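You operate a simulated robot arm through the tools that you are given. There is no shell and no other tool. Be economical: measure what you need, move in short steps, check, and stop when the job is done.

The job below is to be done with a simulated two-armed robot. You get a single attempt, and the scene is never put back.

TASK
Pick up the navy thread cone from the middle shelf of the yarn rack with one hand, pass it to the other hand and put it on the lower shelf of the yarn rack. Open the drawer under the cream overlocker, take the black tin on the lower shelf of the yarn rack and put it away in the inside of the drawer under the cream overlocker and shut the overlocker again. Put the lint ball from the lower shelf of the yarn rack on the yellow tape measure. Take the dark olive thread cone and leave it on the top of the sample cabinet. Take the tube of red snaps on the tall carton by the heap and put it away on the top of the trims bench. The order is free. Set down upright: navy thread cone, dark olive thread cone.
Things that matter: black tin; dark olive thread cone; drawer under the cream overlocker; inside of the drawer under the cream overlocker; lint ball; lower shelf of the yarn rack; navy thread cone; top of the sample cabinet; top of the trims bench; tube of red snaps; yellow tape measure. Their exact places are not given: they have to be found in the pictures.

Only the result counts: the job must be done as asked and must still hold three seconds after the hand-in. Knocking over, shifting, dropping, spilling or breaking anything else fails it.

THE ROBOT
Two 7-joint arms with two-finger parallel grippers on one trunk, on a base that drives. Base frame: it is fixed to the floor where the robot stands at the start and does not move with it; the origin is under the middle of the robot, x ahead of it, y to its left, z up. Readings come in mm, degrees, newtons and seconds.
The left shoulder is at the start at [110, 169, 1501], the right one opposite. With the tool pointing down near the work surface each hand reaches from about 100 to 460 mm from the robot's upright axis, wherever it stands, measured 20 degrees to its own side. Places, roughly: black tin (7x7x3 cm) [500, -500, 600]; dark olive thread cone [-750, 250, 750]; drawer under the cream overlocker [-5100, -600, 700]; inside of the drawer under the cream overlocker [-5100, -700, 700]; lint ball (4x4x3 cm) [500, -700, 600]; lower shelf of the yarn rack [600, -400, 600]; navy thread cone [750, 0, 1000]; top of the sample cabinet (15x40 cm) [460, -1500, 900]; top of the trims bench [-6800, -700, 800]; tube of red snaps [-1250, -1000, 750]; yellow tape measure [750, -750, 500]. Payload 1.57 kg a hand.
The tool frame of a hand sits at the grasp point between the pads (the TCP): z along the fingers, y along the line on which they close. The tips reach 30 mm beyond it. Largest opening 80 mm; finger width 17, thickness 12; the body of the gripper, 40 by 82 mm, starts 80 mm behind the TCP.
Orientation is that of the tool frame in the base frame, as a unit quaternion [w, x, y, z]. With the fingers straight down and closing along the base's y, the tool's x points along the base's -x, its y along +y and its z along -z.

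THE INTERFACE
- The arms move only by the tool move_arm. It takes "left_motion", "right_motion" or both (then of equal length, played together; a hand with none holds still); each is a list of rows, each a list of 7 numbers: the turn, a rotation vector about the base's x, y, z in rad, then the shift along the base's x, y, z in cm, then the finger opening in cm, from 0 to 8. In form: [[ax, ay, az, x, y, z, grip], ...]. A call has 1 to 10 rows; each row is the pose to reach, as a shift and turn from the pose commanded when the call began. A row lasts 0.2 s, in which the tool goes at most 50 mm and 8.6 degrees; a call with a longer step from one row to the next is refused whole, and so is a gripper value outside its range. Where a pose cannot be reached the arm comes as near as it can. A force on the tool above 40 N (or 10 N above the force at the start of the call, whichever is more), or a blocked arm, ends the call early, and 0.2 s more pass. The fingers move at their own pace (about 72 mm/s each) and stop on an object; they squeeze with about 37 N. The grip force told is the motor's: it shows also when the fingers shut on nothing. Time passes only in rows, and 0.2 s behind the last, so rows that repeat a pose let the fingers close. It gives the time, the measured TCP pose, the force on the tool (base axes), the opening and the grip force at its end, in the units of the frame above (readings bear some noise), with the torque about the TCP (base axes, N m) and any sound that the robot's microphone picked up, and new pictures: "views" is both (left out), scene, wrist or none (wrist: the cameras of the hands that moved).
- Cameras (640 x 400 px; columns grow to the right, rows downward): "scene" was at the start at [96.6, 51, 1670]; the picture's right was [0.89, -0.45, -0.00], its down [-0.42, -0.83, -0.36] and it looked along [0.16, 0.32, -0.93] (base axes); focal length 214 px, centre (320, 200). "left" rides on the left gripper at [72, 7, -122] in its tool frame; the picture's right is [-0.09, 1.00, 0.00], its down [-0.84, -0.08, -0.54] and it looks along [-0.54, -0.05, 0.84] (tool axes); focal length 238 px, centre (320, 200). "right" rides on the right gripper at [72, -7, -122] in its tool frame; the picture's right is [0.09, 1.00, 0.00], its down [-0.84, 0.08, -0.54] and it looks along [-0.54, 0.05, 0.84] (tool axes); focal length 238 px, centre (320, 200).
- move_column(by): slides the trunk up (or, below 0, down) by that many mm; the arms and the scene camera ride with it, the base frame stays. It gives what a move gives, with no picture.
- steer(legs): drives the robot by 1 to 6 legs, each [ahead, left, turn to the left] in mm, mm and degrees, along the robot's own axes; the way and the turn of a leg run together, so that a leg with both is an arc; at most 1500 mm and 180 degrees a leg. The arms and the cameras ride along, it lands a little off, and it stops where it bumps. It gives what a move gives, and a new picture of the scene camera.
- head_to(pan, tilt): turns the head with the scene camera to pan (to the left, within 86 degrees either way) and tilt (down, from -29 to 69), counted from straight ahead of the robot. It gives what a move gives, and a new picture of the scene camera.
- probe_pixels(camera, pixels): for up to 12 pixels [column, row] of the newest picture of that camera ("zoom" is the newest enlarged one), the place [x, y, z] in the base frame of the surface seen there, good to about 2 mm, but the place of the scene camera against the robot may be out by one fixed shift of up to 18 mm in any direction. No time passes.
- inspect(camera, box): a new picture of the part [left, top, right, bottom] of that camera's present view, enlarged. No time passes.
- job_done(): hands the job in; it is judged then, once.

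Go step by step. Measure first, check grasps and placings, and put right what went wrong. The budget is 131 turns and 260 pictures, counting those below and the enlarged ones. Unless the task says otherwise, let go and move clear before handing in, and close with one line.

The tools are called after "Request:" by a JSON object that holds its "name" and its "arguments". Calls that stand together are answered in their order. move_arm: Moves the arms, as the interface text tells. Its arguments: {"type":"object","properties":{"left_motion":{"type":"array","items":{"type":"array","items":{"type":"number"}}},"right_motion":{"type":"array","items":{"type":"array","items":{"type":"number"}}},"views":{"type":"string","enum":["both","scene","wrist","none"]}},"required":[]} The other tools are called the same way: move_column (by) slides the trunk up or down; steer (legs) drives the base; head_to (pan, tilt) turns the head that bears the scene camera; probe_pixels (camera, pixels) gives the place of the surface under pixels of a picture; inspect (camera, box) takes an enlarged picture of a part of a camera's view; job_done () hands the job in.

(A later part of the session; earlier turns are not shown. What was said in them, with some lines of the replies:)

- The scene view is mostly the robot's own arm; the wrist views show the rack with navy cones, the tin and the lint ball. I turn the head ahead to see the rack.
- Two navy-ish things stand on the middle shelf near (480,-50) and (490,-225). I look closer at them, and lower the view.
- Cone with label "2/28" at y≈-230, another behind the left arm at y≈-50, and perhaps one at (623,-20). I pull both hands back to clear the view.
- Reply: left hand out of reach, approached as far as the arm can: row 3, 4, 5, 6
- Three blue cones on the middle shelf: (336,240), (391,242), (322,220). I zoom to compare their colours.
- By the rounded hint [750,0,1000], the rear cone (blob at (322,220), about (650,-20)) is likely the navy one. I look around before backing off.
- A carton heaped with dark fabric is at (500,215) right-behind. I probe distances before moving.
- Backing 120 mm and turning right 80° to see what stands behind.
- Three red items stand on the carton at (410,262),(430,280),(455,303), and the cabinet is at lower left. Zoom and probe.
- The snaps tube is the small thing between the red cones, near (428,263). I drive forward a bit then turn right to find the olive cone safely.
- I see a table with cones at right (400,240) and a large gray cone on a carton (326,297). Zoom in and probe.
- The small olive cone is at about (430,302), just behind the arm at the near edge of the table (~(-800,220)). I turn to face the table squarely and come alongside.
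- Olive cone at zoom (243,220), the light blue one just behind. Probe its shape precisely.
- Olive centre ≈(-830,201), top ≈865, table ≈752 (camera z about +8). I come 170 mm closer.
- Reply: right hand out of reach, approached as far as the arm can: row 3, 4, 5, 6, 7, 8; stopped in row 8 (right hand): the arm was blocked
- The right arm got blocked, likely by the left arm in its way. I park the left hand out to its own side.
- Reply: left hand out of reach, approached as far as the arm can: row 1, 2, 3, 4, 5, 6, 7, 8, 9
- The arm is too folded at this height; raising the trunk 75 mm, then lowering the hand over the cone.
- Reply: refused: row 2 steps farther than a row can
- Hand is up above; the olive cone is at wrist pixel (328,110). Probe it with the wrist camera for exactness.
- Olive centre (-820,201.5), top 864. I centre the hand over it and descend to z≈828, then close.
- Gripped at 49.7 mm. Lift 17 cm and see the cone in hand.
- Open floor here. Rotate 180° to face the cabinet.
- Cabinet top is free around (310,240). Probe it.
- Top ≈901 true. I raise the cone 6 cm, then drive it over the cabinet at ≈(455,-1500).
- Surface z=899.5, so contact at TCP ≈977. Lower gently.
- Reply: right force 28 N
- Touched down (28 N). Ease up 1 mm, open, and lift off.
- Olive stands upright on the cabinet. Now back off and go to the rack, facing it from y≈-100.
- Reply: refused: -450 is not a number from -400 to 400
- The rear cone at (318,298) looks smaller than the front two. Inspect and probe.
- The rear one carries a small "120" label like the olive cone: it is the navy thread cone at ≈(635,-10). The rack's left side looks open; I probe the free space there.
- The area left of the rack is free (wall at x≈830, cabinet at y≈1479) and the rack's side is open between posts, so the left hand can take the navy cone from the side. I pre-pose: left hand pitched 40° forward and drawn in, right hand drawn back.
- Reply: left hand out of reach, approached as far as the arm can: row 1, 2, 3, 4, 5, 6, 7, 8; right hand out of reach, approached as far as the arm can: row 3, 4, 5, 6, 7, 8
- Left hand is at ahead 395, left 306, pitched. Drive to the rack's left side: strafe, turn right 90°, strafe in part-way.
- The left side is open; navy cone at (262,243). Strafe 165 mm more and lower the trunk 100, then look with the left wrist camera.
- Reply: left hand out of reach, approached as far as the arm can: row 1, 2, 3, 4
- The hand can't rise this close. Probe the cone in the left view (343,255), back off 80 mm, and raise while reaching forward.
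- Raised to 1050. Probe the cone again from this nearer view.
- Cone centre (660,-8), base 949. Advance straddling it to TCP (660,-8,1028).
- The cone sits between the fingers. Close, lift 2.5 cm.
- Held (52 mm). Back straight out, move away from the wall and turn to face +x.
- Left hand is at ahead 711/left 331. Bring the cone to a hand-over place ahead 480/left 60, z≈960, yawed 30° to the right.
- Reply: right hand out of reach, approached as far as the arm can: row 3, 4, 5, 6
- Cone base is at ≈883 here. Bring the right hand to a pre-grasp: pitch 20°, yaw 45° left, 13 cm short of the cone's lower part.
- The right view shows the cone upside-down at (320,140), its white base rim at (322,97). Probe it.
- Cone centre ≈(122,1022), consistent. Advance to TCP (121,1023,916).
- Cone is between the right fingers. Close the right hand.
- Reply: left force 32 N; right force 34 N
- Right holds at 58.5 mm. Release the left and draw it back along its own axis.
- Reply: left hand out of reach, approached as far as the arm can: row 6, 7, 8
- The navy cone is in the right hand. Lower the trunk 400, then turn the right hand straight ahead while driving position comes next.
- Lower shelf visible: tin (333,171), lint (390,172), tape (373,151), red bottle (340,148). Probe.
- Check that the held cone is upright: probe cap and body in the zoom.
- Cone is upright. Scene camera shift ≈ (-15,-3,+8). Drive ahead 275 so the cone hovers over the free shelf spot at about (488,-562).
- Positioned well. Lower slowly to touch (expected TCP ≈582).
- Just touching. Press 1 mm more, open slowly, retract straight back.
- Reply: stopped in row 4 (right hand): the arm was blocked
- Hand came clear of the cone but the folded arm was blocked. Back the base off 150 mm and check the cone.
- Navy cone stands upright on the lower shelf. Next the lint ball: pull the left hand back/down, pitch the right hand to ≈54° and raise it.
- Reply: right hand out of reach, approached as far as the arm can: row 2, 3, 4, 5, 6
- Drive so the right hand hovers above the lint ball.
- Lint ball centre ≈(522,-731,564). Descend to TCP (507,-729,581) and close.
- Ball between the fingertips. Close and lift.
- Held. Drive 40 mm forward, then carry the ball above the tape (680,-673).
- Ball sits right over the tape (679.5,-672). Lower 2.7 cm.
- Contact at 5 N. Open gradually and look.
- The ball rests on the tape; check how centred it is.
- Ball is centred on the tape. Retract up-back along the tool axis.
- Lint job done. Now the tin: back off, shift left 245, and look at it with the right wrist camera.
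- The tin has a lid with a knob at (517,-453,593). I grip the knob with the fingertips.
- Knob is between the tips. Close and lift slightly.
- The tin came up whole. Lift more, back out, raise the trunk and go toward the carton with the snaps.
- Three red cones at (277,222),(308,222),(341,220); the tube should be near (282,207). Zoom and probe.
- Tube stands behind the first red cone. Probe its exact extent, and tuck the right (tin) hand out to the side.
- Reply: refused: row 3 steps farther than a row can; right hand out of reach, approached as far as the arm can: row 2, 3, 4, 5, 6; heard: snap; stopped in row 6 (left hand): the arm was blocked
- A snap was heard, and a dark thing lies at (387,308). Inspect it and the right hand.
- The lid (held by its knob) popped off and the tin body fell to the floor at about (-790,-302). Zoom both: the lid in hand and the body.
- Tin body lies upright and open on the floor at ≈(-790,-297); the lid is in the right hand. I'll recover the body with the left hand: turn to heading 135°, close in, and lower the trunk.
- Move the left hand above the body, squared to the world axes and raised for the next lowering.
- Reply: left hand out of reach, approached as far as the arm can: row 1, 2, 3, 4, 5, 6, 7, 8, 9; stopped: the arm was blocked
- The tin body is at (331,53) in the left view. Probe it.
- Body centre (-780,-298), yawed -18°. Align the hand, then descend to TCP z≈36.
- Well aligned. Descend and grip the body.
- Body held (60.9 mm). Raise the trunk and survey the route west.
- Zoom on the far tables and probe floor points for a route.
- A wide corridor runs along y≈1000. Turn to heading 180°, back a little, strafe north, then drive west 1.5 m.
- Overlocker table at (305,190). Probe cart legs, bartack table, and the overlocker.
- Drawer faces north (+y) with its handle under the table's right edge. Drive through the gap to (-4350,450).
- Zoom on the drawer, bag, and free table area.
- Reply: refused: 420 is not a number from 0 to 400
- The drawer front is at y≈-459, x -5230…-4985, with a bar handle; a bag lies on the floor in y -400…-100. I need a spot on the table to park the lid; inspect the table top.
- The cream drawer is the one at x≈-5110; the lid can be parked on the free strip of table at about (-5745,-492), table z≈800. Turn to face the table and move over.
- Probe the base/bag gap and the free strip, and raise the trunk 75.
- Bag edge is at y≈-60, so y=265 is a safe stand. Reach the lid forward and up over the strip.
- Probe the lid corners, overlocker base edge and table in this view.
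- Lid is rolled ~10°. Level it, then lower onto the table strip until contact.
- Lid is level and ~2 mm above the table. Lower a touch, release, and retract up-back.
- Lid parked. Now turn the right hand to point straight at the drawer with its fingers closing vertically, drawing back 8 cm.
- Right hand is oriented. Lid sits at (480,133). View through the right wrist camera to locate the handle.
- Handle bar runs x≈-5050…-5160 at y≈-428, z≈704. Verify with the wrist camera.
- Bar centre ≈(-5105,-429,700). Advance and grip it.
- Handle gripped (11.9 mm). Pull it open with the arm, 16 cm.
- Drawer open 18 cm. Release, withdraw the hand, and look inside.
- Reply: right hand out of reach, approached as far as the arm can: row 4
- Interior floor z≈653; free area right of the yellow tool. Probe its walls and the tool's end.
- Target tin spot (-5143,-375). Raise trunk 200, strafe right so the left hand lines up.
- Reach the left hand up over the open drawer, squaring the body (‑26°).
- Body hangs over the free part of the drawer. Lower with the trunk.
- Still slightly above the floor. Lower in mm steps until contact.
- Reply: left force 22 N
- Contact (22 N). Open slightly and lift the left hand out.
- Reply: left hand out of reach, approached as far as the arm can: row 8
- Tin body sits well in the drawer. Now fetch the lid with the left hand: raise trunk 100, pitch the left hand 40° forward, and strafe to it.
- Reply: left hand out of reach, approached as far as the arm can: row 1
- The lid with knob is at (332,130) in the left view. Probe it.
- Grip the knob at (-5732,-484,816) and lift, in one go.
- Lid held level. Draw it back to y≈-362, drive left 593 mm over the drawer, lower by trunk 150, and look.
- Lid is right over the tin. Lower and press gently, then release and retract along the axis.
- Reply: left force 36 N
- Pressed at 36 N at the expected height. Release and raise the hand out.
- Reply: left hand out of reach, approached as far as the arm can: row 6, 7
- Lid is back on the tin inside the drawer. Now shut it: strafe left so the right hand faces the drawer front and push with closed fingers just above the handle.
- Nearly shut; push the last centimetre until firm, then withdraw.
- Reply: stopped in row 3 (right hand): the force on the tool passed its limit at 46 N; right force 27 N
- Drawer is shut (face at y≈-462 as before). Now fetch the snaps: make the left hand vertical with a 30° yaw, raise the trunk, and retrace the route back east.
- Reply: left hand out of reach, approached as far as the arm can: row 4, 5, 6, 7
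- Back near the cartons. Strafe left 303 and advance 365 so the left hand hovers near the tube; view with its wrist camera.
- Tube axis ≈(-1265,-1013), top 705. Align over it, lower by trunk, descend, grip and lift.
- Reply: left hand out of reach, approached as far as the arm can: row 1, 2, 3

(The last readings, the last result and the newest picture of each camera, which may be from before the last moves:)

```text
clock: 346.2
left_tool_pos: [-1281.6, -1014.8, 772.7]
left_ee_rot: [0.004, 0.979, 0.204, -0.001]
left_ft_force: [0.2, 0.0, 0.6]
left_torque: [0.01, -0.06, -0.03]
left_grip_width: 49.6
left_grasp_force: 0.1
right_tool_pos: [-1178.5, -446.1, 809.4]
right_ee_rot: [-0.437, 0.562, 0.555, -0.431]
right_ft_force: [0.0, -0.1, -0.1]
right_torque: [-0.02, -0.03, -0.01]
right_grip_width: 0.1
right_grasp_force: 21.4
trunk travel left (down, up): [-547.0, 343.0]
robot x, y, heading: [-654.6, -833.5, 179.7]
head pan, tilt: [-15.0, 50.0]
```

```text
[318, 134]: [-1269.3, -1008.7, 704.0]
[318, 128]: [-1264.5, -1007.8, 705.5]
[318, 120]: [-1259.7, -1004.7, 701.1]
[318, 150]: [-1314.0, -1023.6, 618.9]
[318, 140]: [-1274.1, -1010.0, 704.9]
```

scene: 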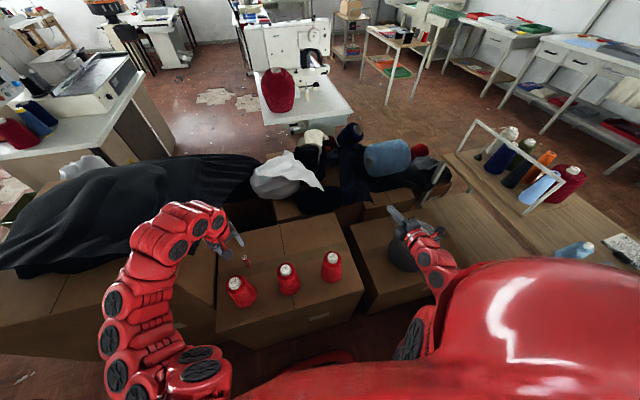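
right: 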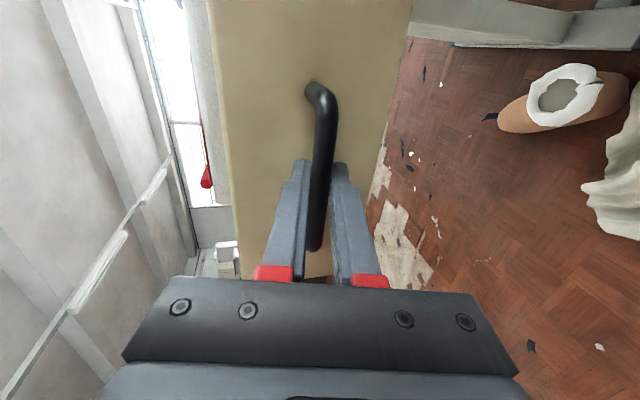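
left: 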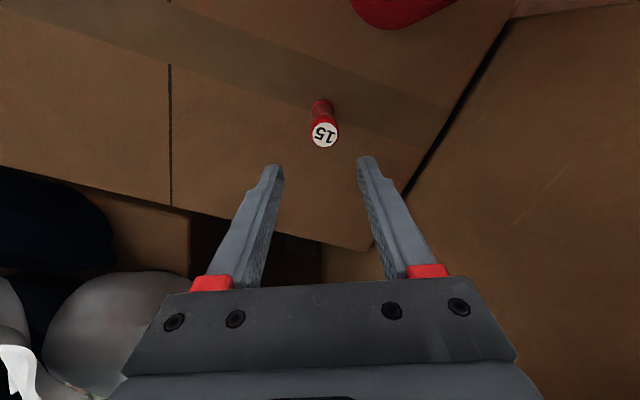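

Tube top centre ≈(-1268,-1012,705). Descend, grip and lift.

Request:
{"name": "move_arm", "arguments": {"left_motion": [[0, 0, 0, 1.4, 0.25, -2, 5], [0, 0, 0, 1.4, 0.25, -5.5, 5], [0, 0, 0, 1.4, 0.25, -8, 5], [0, 0, 0, 1.4, 0.25, -8.2, 5], [0, 0, 0, 1.4, 0.25, -8.2, 2.5], [0, 0, 0, 1.4, 0.25, -8.2, 0], [0, 0, 0, 1.4, 0.25, -8.2, 0], [0, 0, 0, 1.4, 0.25, -5, 0], [0, 0, 0, 1.4, 0.25, -0.5, 0], [0, 0, 0, 1.4, 0.25, 3, 0]], "views": "wrist"}}

```text
clock: 348.4
left_tool_pos: [-1283.5, -1012.0, 775.9]
left_ee_rot: [0.003, 0.979, 0.205, 0.0]
left_ft_force: [0.3, 0.5, -0.1]
left_torque: [0.02, 0.01, -0.03]
left_grip_width: 22.7
left_grasp_force: 35.7
left hand out of reach, approached as far as the arm can: row 9, 10
right_tool_pos: [-1179.0, -445.3, 810.0]
right_ee_rot: [-0.437, 0.561, 0.555, -0.432]
right_ft_force: [0.6, 0.0, -0.5]
right_torque: [0.01, 0.0, -0.01]
right_grip_width: 0.0
right_grasp_force: 21.0
trunk travel left (down, up): [-547.0, 343.0]
robot x, y, heading: [-655.2, -835.5, 179.5]
head pan, tilt: [-15.0, 50.0]
```

left: 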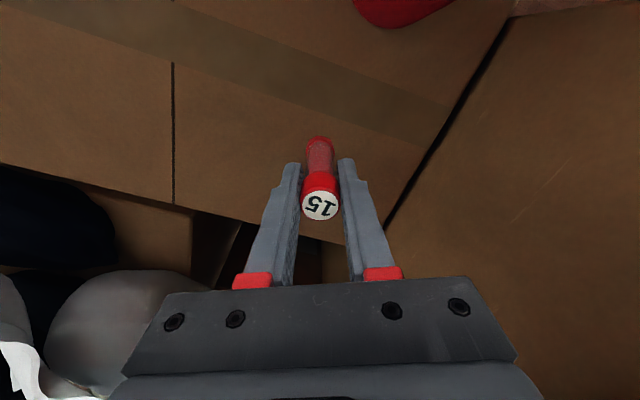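

Tube held (22.7 mm). Raise the trunk fully and drive back west along the known route.

Request:
{"name": "move_column", "arguments": {"by": 213}}

Request:
{"name": "steer", "arguments": {"legs": [[-370, 0, 0.3], [0, -1500, 0], [0, -332, 0], [1450, 0, 0], [1142, 547, 0], [1500, 0, 0]]}}

Request:
{"name": "head_to", "arguments": {"pan": 25, "tilt": 25}}

Request:
{"name": "probe_pixels", "arguments": {"camera": "scene", "pixels": [[300, 190], [330, 190], [360, 190], [300, 210], [340, 210], [380, 200], [400, 210], [420, 230], [350, 250], [300, 180], [380, 260], [330, 230]]}}

```text
clock: 350.6
left_tool_pos: [-1284.1, -1011.1, 988.7]
left_ee_rot: [0.003, 0.979, 0.204, 0.0]
left_ft_force: [0.8, 0.0, -1.8]
left_torque: [-0.02, 0.02, -0.01]
left_grip_width: 22.7
left_grasp_force: 35.3
right_tool_pos: [-1177.0, -444.8, 1023.1]
right_ee_rot: [-0.436, 0.562, 0.555, -0.431]
right_ft_force: [-0.1, 0.0, -0.2]
right_torque: [0.0, -0.01, 0.02]
right_grip_width: 0.0
right_grasp_force: 21.4
trunk travel left (down, up): [-760.0, 130.0]
robot x, y, heading: [-652.7, -833.3, 179.9]
head pan, tilt: [-15.0, 50.0]
```

```text
clock: 381.6
left_tool_pos: [-4988.1, 221.5, 989.9]
left_ee_rot: [0.003, 0.977, 0.212, 0.0]
left_ft_force: [-0.2, 0.5, -1.2]
left_torque: [-0.01, -0.04, 0.01]
left_grip_width: 22.7
left_grasp_force: 35.0
right_tool_pos: [-4892.8, 788.6, 1022.2]
right_ee_rot: [-0.433, 0.557, 0.56, -0.435]
right_ft_force: [-0.4, 0.6, 0.1]
right_torque: [-0.02, -0.02, -0.02]
right_grip_width: 0.0
right_grasp_force: 21.0
trunk travel left (down, up): [-760.0, 130.0]
robot x, y, heading: [-4361.9, 409.8, -179.2]
head pan, tilt: [-15.0, 50.0]
```

scene: 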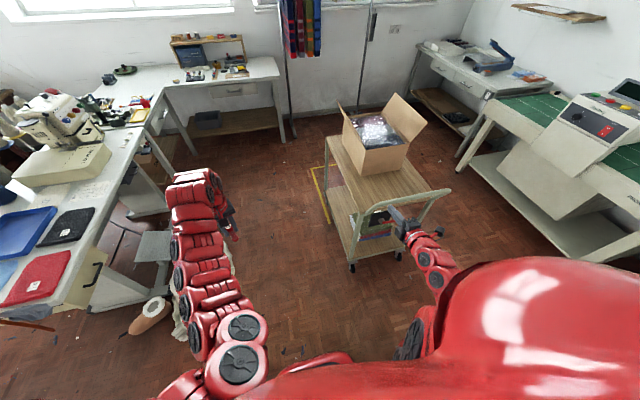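

```text
clock: 382.6
left_tool_pos: [-4986.4, 220.8, 988.8]
left_ee_rot: [0.004, 0.977, 0.212, 0.0]
left_ft_force: [-0.4, -0.3, -0.6]
left_torque: [-0.04, 0.01, -0.03]
left_grip_width: 22.6
left_grasp_force: 35.0
right_tool_pos: [-4892.0, 788.6, 1022.3]
right_ee_rot: [-0.432, 0.557, 0.56, -0.435]
right_ft_force: [1.1, 0.5, 0.8]
right_torque: [-0.02, 0.01, 0.01]
right_grip_width: 0.1
right_grasp_force: 21.0
trunk travel left (down, up): [-760.0, 130.0]
robot x, y, heading: [-4361.1, 409.9, -179.6]
head pan, tilt: [25.0, 25.0]
```

scene: 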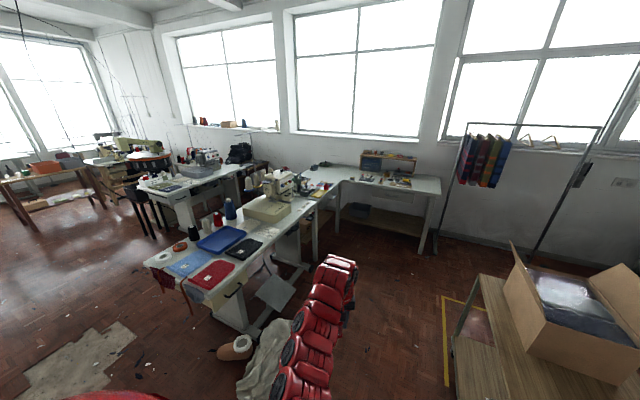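

```text
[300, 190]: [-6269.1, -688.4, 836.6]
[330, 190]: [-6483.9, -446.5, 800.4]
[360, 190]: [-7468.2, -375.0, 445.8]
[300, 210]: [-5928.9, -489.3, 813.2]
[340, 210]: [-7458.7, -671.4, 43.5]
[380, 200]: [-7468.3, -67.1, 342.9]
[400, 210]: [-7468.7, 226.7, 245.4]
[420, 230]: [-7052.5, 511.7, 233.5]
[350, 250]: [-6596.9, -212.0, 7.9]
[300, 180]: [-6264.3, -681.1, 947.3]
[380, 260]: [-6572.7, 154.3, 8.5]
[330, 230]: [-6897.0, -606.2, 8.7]
```

The bench along y<-446 (z≈792) is ahead. Approach it diagonally (heading -135°) from the open floor.

Request:
{"name": "steer", "arguments": {"legs": [[0, 160, 0], [1500, 0, -0.4], [0, 0, 45], [532, -149, 0]]}}

Request:
{"name": "move_arm", "arguments": {"left_motion": [[0, 0, 0, 0, 0, 0, 0]], "views": "wrist"}}

Request:
{"name": "probe_pixels", "arguments": {"camera": "left", "pixels": [[320, 120], [320, 60], [240, 120], [400, 120], [320, 20], [450, 60], [200, 60], [320, 255]]}}

```text
clock: 395.9
left_tool_pos: [-6658.8, -609.0, 989.7]
left_ee_rot: [0.004, 0.823, 0.567, 0.002]
left_ft_force: [-0.1, -1.1, -0.6]
left_torque: [-0.02, 0.0, 0.0]
left_grip_width: 22.4
left_grasp_force: 35.3
right_tool_pos: [-6988.8, -138.0, 1024.0]
right_ee_rot: [-0.236, 0.303, 0.729, -0.566]
right_ft_force: [-1.2, 0.1, 1.8]
right_torque: [0.02, 0.01, 0.02]
right_grip_width: 0.1
right_grasp_force: 21.6
trunk travel left (down, up): [-760.0, 130.0]
robot x, y, heading: [-6348.8, -34.6, -134.6]
head pan, tilt: [25.0, 25.0]
```

scene: 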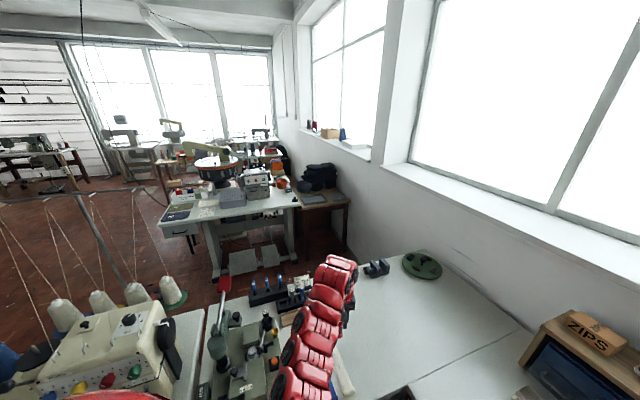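

```text
clock: 396.3
left_tool_pos: [-6657.8, -609.6, 989.0]
left_ee_rot: [0.004, 0.824, 0.567, 0.002]
left_ft_force: [-0.2, -0.2, -1.0]
left_torque: [-0.03, 0.04, -0.02]
left_grip_width: 22.6
left_grasp_force: 35.4
right_tool_pos: [-6988.3, -137.7, 1024.0]
right_ee_rot: [-0.237, 0.303, 0.728, -0.567]
right_ft_force: [-0.2, 0.5, -0.3]
right_torque: [-0.02, 0.02, -0.02]
right_grip_width: 0.0
right_grasp_force: 21.5
trunk travel left (down, up): [-760.0, 130.0]
robot x, y, heading: [-6345.6, -34.3, -134.7]
head pan, tilt: [25.0, 25.0]
```

left: 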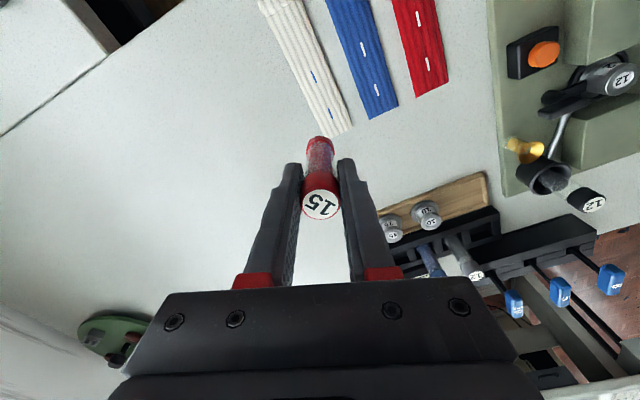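

```text
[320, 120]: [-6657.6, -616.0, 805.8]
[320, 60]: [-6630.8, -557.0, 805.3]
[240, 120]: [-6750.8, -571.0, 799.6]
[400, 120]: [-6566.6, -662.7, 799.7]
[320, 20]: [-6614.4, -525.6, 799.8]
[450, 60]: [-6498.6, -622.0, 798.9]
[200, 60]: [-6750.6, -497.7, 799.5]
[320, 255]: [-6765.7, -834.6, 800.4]
```

Bench surface z≈800; a knit strip lies under the tip, so shift 9 cm into the clear area at (-6738,-570) and lower to contact.

Request:
{"name": "move_arm", "arguments": {"left_motion": [[0, 0, 0, -4, 2, 0, 0], [0, 0, 0, -8, 4, 0, 0], [0, 0, 0, -8, 4, -4, 0], [0, 0, 0, -8, 4, -8, 0], [0, 0, 0, -8, 4, -10.5, 0], [0, 0, 0, -8, 4, -11.2, 0], [0, 0, 0, -8, 4, -11.5, 0], [0, 0, 0, -8, 4, -11.8, 0], [0, 0, 0, -8, 4, -12, 0]], "views": "wrist"}}

Request:
{"name": "probe_pixels", "arguments": {"camera": "left", "pixels": [[320, 140], [320, 110], [260, 140]]}}

```text
clock: 398.3
left_tool_pos: [-6739.1, -569.6, 873.9]
left_ee_rot: [0.004, 0.824, 0.567, -0.003]
left_ft_force: [-1.1, -1.5, 27.7]
left_torque: [-0.21, 0.09, -0.01]
left_grip_width: 23.6
left_grasp_force: 35.8
right_tool_pos: [-6987.0, -135.4, 1023.3]
right_ee_rot: [-0.235, 0.301, 0.729, -0.568]
right_ft_force: [0.0, 0.4, -0.3]
right_torque: [-0.02, -0.01, 0.0]
right_grip_width: 0.0
right_grasp_force: 21.4
trunk travel left (down, up): [-760.0, 130.0]
robot x, y, heading: [-6344.8, -35.7, -134.8]
head pan, tilt: [25.0, 25.0]
```

left: 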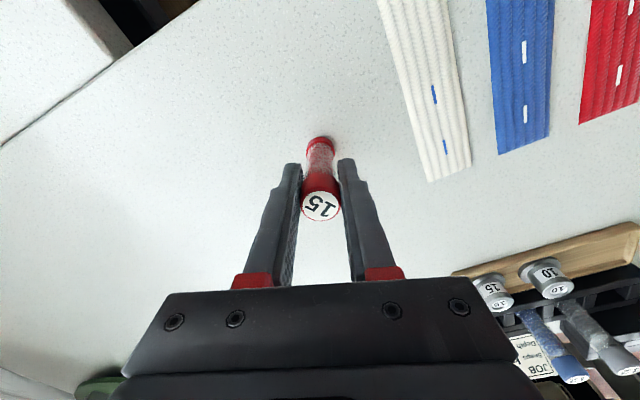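

```text
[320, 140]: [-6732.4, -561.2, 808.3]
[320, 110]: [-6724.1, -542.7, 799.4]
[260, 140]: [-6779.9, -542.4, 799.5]
```

Tube stands on the bench (28 N contact). Ease up, open gently, and lift clear.

Request:
{"name": "move_arm", "arguments": {"left_motion": [[0, 0, 0, 0, 0, 0.2, 0], [0, 0, 0, 0, 0, 0.2, 2.6], [0, 0, 0, 0, 0, 0.2, 3.5], [0, 0, 0, 0, 0, 0.2, 5], [0, 0, 0, 0, 0, 0.2, 5.5], [0, 0, 0, 0, 0, 3, 5.5], [0, 0, 0, 0, 0, 7, 5.5], [0, 0, 0, 0, 0, 11, 5.5], [0, 0, 0, 0, 0, 12, 5.5]], "views": "wrist"}}

```text
clock: 400.3
left_tool_pos: [-6738.2, -570.0, 989.5]
left_ee_rot: [0.002, 0.824, 0.567, 0.001]
left_ft_force: [0.7, -0.2, 0.6]
left_torque: [0.01, 0.01, -0.02]
left_grip_width: 55.2
left_grasp_force: 0.0
right_tool_pos: [-6989.0, -138.2, 1023.0]
right_ee_rot: [-0.235, 0.303, 0.729, -0.567]
right_ft_force: [0.6, -0.1, -0.6]
right_torque: [-0.02, 0.01, -0.01]
right_grip_width: 0.1
right_grasp_force: 21.4
trunk travel left (down, up): [-760.0, 130.0]
robot x, y, heading: [-6346.0, -37.9, -134.5]
head pan, tilt: [25.0, 25.0]
```

left: 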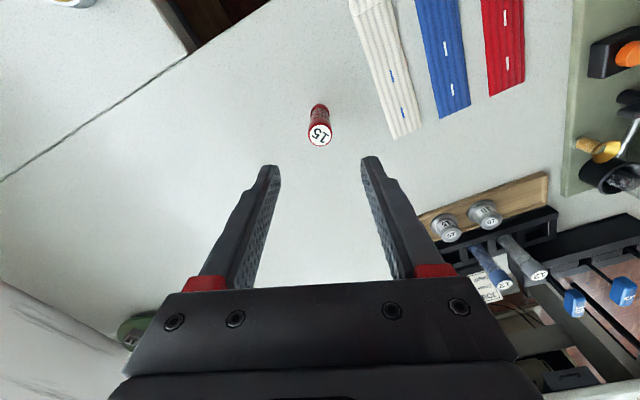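

The tube stands on the trims bench and the hand is clear above it; every part of the job has been carried out, so I hand in.

Request:
{"name": "job_done", "arguments": {}}

```text
The job is handed in.
```

The job is handed in and every part was carried out, but the black tin's lid came off while I carried it and the tin body dropped to the floor. I picked the body up, set it in the drawer, pressed the lid back on and shut the drawer; I did not check whether the lid is firmly on.
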